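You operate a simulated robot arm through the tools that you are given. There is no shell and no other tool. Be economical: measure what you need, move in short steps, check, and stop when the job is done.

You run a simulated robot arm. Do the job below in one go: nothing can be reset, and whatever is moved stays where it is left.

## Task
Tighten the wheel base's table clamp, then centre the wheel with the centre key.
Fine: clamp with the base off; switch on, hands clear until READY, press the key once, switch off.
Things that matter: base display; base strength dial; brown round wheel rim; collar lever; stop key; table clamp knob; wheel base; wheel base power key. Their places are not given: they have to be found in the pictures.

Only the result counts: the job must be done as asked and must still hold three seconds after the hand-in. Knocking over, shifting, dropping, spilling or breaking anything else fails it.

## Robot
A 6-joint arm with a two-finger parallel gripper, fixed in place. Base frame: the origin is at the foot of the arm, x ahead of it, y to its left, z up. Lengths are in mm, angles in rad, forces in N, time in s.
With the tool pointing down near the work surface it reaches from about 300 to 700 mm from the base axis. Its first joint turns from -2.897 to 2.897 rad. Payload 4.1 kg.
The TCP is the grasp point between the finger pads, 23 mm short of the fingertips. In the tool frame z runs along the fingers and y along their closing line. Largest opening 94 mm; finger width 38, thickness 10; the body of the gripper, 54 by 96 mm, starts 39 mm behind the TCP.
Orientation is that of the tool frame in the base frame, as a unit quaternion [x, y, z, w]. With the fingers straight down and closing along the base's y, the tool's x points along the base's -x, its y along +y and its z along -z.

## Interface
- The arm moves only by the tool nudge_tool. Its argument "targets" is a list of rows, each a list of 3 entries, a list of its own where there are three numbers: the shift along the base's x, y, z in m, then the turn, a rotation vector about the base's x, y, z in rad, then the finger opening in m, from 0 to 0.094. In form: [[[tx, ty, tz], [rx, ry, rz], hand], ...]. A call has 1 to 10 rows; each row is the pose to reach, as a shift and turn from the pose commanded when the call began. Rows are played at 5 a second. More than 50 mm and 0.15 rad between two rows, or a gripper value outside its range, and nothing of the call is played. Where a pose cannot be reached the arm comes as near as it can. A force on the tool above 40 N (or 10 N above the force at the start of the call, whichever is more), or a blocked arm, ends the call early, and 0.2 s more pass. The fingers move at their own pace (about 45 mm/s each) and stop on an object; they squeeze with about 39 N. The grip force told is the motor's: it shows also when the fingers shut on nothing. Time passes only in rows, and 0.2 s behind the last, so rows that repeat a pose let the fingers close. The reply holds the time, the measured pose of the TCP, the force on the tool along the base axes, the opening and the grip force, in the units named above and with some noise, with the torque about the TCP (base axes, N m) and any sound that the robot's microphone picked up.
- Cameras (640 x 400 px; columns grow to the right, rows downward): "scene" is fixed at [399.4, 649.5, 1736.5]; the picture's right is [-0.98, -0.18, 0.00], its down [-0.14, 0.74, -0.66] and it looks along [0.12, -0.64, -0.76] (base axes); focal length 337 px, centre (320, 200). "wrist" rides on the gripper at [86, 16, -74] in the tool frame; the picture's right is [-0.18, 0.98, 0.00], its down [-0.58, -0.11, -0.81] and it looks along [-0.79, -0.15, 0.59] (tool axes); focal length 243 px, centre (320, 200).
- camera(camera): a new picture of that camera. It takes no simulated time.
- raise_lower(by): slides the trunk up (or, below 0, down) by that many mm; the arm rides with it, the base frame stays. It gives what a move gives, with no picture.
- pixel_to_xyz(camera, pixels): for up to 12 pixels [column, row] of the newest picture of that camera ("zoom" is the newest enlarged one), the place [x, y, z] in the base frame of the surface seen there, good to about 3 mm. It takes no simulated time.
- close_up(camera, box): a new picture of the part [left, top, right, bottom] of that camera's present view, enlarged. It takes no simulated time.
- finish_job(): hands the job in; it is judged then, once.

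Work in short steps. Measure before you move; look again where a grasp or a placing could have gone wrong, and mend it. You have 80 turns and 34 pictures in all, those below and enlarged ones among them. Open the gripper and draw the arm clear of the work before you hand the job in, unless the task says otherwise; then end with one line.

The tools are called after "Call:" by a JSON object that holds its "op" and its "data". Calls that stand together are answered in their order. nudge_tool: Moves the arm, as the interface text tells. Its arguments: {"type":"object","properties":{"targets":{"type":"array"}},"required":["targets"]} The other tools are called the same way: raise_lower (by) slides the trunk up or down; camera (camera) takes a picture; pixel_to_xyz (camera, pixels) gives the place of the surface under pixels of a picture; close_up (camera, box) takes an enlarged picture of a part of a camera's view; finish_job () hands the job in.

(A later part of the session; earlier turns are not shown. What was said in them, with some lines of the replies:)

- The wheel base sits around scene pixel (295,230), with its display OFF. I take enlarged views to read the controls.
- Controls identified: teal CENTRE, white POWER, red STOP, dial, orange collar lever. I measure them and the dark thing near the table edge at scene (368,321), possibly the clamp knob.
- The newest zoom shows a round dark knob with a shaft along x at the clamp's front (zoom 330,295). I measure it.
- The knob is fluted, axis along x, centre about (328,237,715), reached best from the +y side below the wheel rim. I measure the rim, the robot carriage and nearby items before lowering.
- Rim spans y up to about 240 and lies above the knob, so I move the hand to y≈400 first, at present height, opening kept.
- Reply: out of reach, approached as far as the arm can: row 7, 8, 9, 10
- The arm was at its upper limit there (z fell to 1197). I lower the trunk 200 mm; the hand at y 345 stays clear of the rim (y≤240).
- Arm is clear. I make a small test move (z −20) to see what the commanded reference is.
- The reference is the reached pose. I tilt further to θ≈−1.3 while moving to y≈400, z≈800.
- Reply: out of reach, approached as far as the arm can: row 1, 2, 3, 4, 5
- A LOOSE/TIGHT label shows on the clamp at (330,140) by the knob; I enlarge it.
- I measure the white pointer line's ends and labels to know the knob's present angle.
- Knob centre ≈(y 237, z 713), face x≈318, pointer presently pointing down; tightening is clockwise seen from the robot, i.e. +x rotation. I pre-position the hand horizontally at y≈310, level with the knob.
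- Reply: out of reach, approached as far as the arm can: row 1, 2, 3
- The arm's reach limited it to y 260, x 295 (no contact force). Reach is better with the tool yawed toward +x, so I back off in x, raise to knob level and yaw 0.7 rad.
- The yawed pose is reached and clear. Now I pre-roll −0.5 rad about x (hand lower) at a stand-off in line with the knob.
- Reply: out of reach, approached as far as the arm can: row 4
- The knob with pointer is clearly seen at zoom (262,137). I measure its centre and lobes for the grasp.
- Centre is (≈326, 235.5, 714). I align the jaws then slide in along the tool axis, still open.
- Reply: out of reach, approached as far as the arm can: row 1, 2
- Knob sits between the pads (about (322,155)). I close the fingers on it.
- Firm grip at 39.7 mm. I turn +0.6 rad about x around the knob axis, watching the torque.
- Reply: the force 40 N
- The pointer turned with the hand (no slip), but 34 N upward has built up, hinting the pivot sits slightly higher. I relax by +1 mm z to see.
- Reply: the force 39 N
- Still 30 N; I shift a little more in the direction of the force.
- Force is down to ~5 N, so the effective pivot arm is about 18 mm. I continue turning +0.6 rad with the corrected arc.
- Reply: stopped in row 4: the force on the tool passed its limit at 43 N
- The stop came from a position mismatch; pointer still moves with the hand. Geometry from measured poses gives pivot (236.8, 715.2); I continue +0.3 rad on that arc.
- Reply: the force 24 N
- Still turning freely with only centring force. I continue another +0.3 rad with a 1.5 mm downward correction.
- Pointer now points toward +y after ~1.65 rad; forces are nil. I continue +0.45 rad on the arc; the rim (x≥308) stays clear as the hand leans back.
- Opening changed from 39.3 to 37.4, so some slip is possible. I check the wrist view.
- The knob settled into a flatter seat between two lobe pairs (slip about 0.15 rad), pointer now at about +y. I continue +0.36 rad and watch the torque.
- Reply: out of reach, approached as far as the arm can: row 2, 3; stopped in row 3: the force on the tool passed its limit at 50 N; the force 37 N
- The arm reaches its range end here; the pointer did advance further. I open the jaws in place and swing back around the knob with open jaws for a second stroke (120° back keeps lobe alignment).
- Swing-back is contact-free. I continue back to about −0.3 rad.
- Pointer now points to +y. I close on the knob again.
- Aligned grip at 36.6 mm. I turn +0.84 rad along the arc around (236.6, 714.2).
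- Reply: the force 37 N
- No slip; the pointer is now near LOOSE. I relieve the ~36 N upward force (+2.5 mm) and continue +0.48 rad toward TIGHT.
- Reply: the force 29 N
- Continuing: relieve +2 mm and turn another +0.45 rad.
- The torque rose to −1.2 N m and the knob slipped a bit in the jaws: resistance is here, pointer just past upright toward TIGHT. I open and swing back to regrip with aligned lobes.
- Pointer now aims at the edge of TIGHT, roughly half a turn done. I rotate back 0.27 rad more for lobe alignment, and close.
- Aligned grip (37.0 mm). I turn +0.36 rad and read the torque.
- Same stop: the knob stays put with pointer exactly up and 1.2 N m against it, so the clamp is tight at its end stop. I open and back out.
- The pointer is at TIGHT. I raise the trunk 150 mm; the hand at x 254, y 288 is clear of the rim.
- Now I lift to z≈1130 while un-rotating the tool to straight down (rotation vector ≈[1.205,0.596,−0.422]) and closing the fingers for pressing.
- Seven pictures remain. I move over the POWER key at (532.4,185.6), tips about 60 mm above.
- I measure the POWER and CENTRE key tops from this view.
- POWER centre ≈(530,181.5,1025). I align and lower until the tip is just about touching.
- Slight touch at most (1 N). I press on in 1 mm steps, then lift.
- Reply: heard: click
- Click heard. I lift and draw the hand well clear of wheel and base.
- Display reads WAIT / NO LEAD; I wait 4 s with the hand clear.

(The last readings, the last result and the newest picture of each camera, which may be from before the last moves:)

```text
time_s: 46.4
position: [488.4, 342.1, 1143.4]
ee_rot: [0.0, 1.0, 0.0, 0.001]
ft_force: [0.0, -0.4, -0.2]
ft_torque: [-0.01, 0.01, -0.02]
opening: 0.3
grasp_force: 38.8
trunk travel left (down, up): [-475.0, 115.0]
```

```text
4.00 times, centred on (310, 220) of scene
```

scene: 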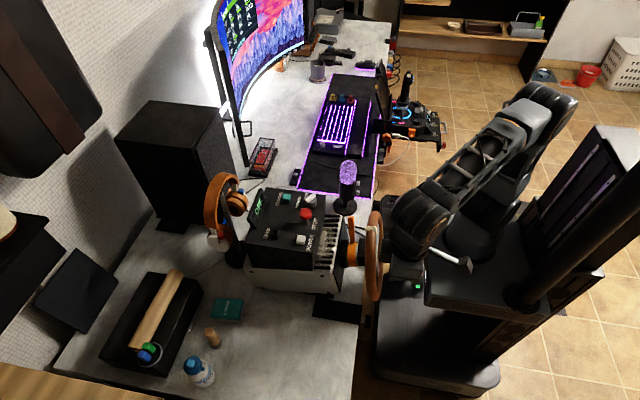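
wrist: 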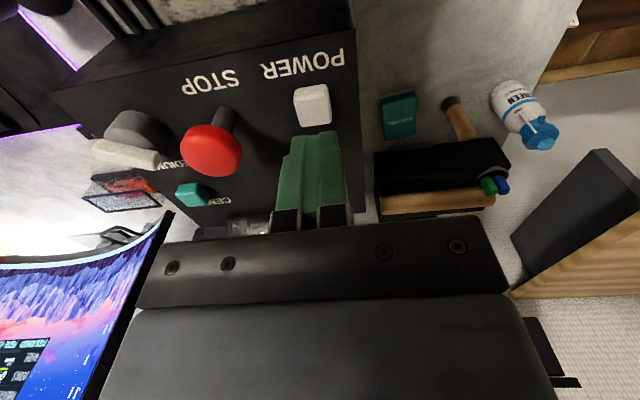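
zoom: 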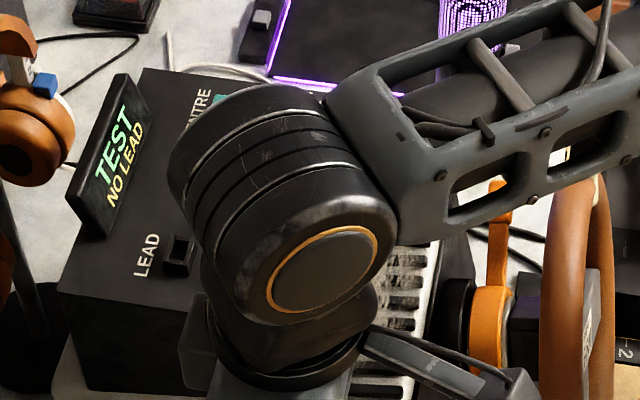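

It shows TEST and the wheel is turning, so the self-test progresses; I wait ~9 s more before looking.

Call:
{"op": "nudge_tool", "data": {"targets": [[[0, 0, 0], [0, 0, 0], 0], [[0, 0, 0], [0, 0, 0], 0], [[0, 0, 0], [0, 0, 0], 0], [[0, 0, 0], [0, 0, 0], 0], [[0, 0, 0], [0, 0, 0], 0], [[0, 0, 0], [0, 0, 0], 0], [[0, 0, 0], [0, 0, 0], 0], [[0, 0, 0], [0, 0, 0], 0], [[0, 0, 0], [0, 0, 0], 0], [[0, 0, 0], [0, 0, 0], 0]]}}

Call:
{"op": "nudge_tool", "data": {"targets": [[[0, 0, 0], [0, 0, 0], 0], [[0, 0, 0], [0, 0, 0], 0], [[0, 0, 0], [0, 0, 0], 0], [[0, 0, 0], [0, 0, 0], 0], [[0, 0, 0], [0, 0, 0], 0], [[0, 0, 0], [0, 0, 0], 0], [[0, 0, 0], [0, 0, 0], 0], [[0, 0, 0], [0, 0, 0], 0], [[0, 0, 0], [0, 0, 0], 0], [[0, 0, 0], [0, 0, 0], 0]]}}

Call:
{"op": "nudge_tool", "data": {"targets": [[[0, 0, 0], [0, 0, 0], 0], [[0, 0, 0], [0, 0, 0], 0], [[0, 0, 0], [0, 0, 0], 0], [[0, 0, 0], [0, 0, 0], 0], [[0, 0, 0], [0, 0, 0], 0], [[0, 0, 0], [0, 0, 0], 0], [[0, 0, 0], [0, 0, 0], 0], [[0, 0, 0], [0, 0, 0], 0], [[0, 0, 0], [0, 0, 0], 0], [[0, 0, 0], [0, 0, 0], 0]]}}

Call:
{"op": "nudge_tool", "data": {"targets": [[[0, 0, 0], [0, 0, 0], 0], [[0, 0, 0], [0, 0, 0], 0], [[0, 0, 0], [0, 0, 0], 0], [[0, 0, 0], [0, 0, 0], 0], [[0, 0, 0], [0, 0, 0], 0], [[0, 0, 0], [0, 0, 0], 0], [[0, 0, 0], [0, 0, 0], 0], [[0, 0, 0], [0, 0, 0], 0], [[0, 0, 0], [0, 0, 0], 0], [[0, 0, 0], [0, 0, 0], 0]]}}

Call:
{"op": "close_up", "data": {"camera": "scene", "box": [230, 170, 390, 270]}}

```text
time_s: 48.6
position: [489.4, 343.5, 1143.5]
ee_rot: [-0.001, 1.0, 0.0, 0.001]
ft_force: [-0.2, 0.4, 0.2]
ft_torque: [-0.02, -0.01, 0.02]
opening: 0.2
grasp_force: 38.8
trunk travel left (down, up): [-475.0, 115.0]
```

```text
time_s: 50.8
position: [487.0, 343.4, 1143.2]
ee_rot: [-0.001, 1.0, -0.001, 0.001]
ft_force: [0.9, -0.6, 0.0]
ft_torque: [-0.02, -0.02, 0.0]
opening: 0.2
grasp_force: 38.8
trunk travel left (down, up): [-475.0, 115.0]
```

```text
time_s: 53.0
position: [488.8, 343.1, 1142.9]
ee_rot: [-0.001, 1.0, 0.0, 0.001]
ft_force: [0.0, -0.6, 0.7]
ft_torque: [0.04, 0.0, -0.03]
opening: 0.1
grasp_force: 38.8
trunk travel left (down, up): [-475.0, 115.0]
```

```text
time_s: 55.2
position: [486.9, 342.1, 1144.6]
ee_rot: [-0.001, 1.0, 0.0, 0.001]
ft_force: [-0.9, -1.2, 0.5]
ft_torque: [-0.01, 0.01, -0.02]
opening: 0.0
grasp_force: 39.3
trunk travel left (down, up): [-475.0, 115.0]
```

```text
4.00 times, centred on (310, 220) of scene
```

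zoom: 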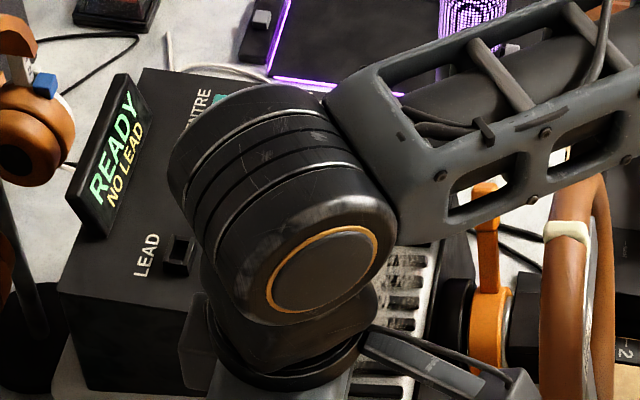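

READY. I move over the CENTRE key at (600,52), high above STOP and the dial.

Call:
{"op": "nudge_tool", "data": {"targets": [[[0.016, -0.0415, 0], [0, 0, 0], 0], [[0.032, -0.083, 0], [0, 0, 0], 0], [[0.048, -0.124, 0], [0, 0, 0], 0], [[0.064, -0.166, 0], [0, 0, 0], 0], [[0.08, -0.207, 0], [0, 0, 0], 0], [[0.096, -0.249, 0], [0, 0, 0], 0], [[0.112, -0.2905, 0], [0, 0, 0], 0], [[0.112, -0.2905, -0.04], [0, 0, 0], 0], [[0.112, -0.2905, -0.07], [0, 0, 0], 0]]}}

Call:
{"op": "camera", "data": {"camera": "wrist"}}

```text
time_s: 57.2
position: [601.8, 52.6, 1071.9]
ee_rot: [-0.001, 1.0, 0.001, 0.001]
ft_force: [-0.3, -0.3, -0.3]
ft_torque: [-0.03, 0.03, 0.0]
opening: 0.1
grasp_force: 38.7
trunk travel left (down, up): [-475.0, 115.0]
```

```text
2 pictures are left
```

wrist: 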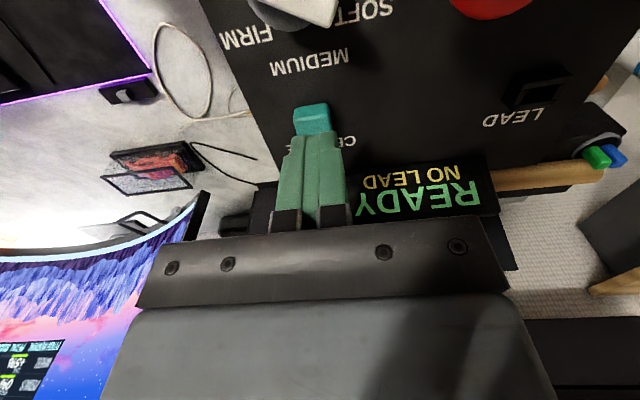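

The fingertip lines up with the teal key (312,118). I verify its place.

Call:
{"op": "pixel_to_xyz", "data": {"camera": "wrist", "pixels": [[312, 108], [312, 122], [298, 115], [326, 112], [380, 190], [480, 160]]}}

```text
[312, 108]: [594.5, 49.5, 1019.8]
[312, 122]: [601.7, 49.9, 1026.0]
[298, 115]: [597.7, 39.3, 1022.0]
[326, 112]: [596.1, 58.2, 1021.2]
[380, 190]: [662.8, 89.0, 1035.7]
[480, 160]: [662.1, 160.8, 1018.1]
```

Key centre ≈(600,50,1024). I lower until just touching, as with POWER.

Call:
{"op": "nudge_tool", "data": {"targets": [[[-0.001, -0.002, -0.015], [0, 0, 0], 0], [[-0.001, -0.002, -0.022], [0, 0, 0], 0], [[-0.001, -0.002, -0.025], [0, 0, 0], 0]]}}

Call:
{"op": "nudge_tool", "data": {"targets": [[[0, 0, -0.001], [0, 0, 0], 0], [[0, 0, -0.002], [0, 0, 0], 0], [[0, 0, -0.003], [0, 0, 0], 0]]}}

```text
time_s: 58.0
position: [600.5, 50.8, 1049.7]
ee_rot: [-0.001, 1.0, 0.0, 0.001]
ft_force: [-0.1, 0.6, 0.5]
ft_torque: [0.02, 0.02, 0.01]
opening: 0.1
grasp_force: 39.4
trunk travel left (down, up): [-475.0, 115.0]
```

```text
time_s: 58.8
position: [601.0, 51.0, 1046.3]
ee_rot: [-0.002, 1.0, 0.0, 0.001]
ft_force: [0.6, -1.1, 2.6]
ft_torque: [-0.02, -0.03, 0.02]
opening: 0.1
grasp_force: 39.2
trunk travel left (down, up): [-475.0, 115.0]
heard: click
```

Click heard. I lift straight up and wait a moment, then view the display from the wrist.

Call:
{"op": "nudge_tool", "data": {"targets": [[[0, 0, 0.02], [0, 0, 0], 0], [[0, 0, 0.05], [0, 0, 0], 0], [[0, 0, 0.08], [0, 0, 0], 0], [[0, 0, 0.08], [0, 0, 0], 0], [[0, 0, 0.08], [0, 0, 0], 0], [[0, 0, 0.08], [0, 0, 0], 0], [[0, 0, 0.08], [0, 0, 0], 0], [[0, 0, 0.08], [0, 0, 0], 0], [[0, 0, 0.08], [0, 0, 0], 0], [[0, 0, 0.08], [0, 0, 0], 0]]}}

Call:
{"op": "camera", "data": {"camera": "wrist"}}

```text
time_s: 61.0
position: [600.5, 50.2, 1125.7]
ee_rot: [-0.001, 1.0, -0.001, 0.001]
ft_force: [0.2, 0.7, -0.1]
ft_torque: [0.01, -0.03, 0.01]
opening: 0.0
grasp_force: 38.7
trunk travel left (down, up): [-475.0, 115.0]
```

```text
1 pictures are left
```

wrist: 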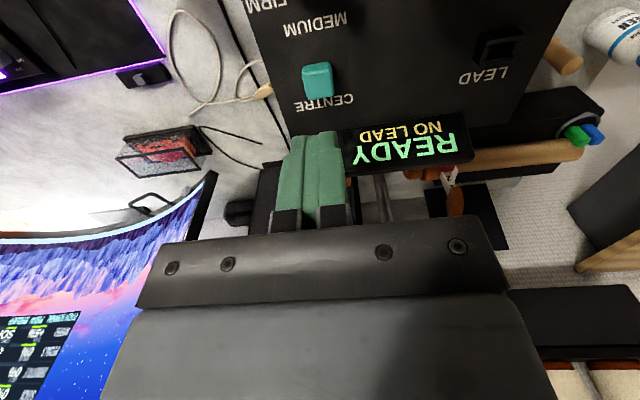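

Still READY after the press; I move above the POWER key at height, letting any centring finish.

Call:
{"op": "nudge_tool", "data": {"targets": [[[-0.018, 0.033, 0.01], [0, 0, 0], 0], [[-0.035, 0.066, 0.01], [0, 0, 0], 0], [[-0.053, 0.1, 0.01], [0, 0, 0], 0], [[-0.0705, 0.132, 0], [0, 0, 0], 0], [[-0.0705, 0.132, 0], [0, 0, 0], 0], [[-0.0705, 0.132, 0], [0, 0, 0], 0], [[-0.0705, 0.132, 0], [0, 0, 0], 0], [[-0.0705, 0.132, 0], [0, 0, 0], 0], [[-0.0705, 0.132, 0], [0, 0, 0], 0], [[-0.0705, 0.132, -0.04], [0, 0, 0], 0]]}}

Call:
{"op": "nudge_tool", "data": {"targets": [[[0, 0, 0], [0, 0, 0], 0], [[0, 0, 0], [0, 0, 0], 0], [[0, 0, 0], [0, 0, 0], 0], [[0, 0, 0], [0, 0, 0], 0], [[0, 0, 0], [0, 0, 0], 0], [[0, 0, 0], [0, 0, 0], 0], [[0, 0, -0.025], [0, 0, 0], 0], [[0, 0, -0.034], [0, 0, 0], 0], [[0, 0, -0.037], [0, 0, 0], 0]]}}

```text
time_s: 63.2
position: [529.0, 183.9, 1086.4]
ee_rot: [0.0, 1.0, 0.0, 0.0]
ft_force: [0.1, -0.2, 0.9]
ft_torque: [0.0, 0.02, 0.0]
opening: 0.0
grasp_force: 38.8
trunk travel left (down, up): [-475.0, 115.0]
```

```text
time_s: 65.2
position: [529.1, 183.3, 1049.4]
ee_rot: [-0.001, 1.0, 0.0, 0.001]
ft_force: [0.6, 0.2, -0.3]
ft_torque: [-0.02, -0.01, 0.02]
opening: 0.1
grasp_force: 38.9
trunk travel left (down, up): [-475.0, 115.0]
```

Just above the key; I press down in 1 mm steps as before.

Call:
{"op": "nudge_tool", "data": {"targets": [[[0, 0, -0.001], [0, 0, 0], 0], [[0, 0, -0.002], [0, 0, 0], 0], [[0, 0, -0.003], [0, 0, 0], 0], [[0, 0, -0.004], [0, 0, 0], 0]]}}

```text
time_s: 66.2
position: [529.6, 181.1, 1045.8]
ee_rot: [-0.001, 1.0, 0.0, 0.001]
ft_force: [0.3, 0.5, 2.2]
ft_torque: [0.05, 0.01, 0.02]
opening: 0.1
grasp_force: 39.1
trunk travel left (down, up): [-475.0, 115.0]
heard: click
```

Click heard. I lift, withdraw to the side and open the gripper.

Call:
{"op": "nudge_tool", "data": {"targets": [[[0, 0, 0.03], [0, 0, 0], 0], [[0, 0, 0.07], [0, 0, 0], 0], [[-0.02, 0.04, 0.09], [0, 0, 0], 0], [[-0.05, 0.08, 0.09], [0, 0, 0], 0.02], [[-0.08, 0.12, 0.09], [0, 0, 0], 0.05], [[-0.11, 0.14, 0.09], [0, 0, 0], 0.08], [[-0.14, 0.14, 0.09], [0, 0, 0], 0.094], [[-0.14, 0.14, 0.09], [0, 0, 0], 0.094], [[-0.14, 0.14, 0.09], [0, 0, 0], 0.094]]}}

Call:
{"op": "close_up", "data": {"camera": "scene", "box": [230, 170, 390, 270]}}

```text
time_s: 68.2
position: [388.9, 321.1, 1134.4]
ee_rot: [-0.001, 1.0, -0.001, 0.001]
ft_force: [0.2, 1.1, -0.9]
ft_torque: [-0.05, -0.01, -0.03]
opening: 94.1
grasp_force: 0.2
trunk travel left (down, up): [-475.0, 115.0]
```

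```text
4.00 times, centred on (310, 220) of scene
```

zoom: 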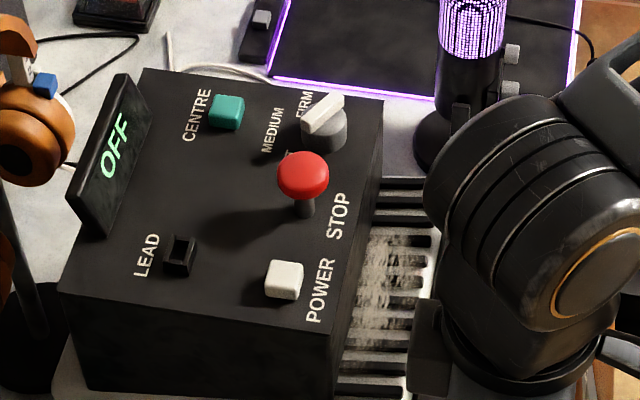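

The display reads OFF, the dial and STOP look untouched, and the arm is clear with the gripper open. I hand in.

Call:
{"op": "finish_job", "data": {}}

```text
The job is handed in.
```

I turned the clamp knob clockwise to its stop at TIGHT with the base off, switched on, kept clear until READY, pressed CENTRE once and switched off (display reads OFF), but I did not check the wheel's final angle, and the display also showed NO LEAD throughout, which I left alone.
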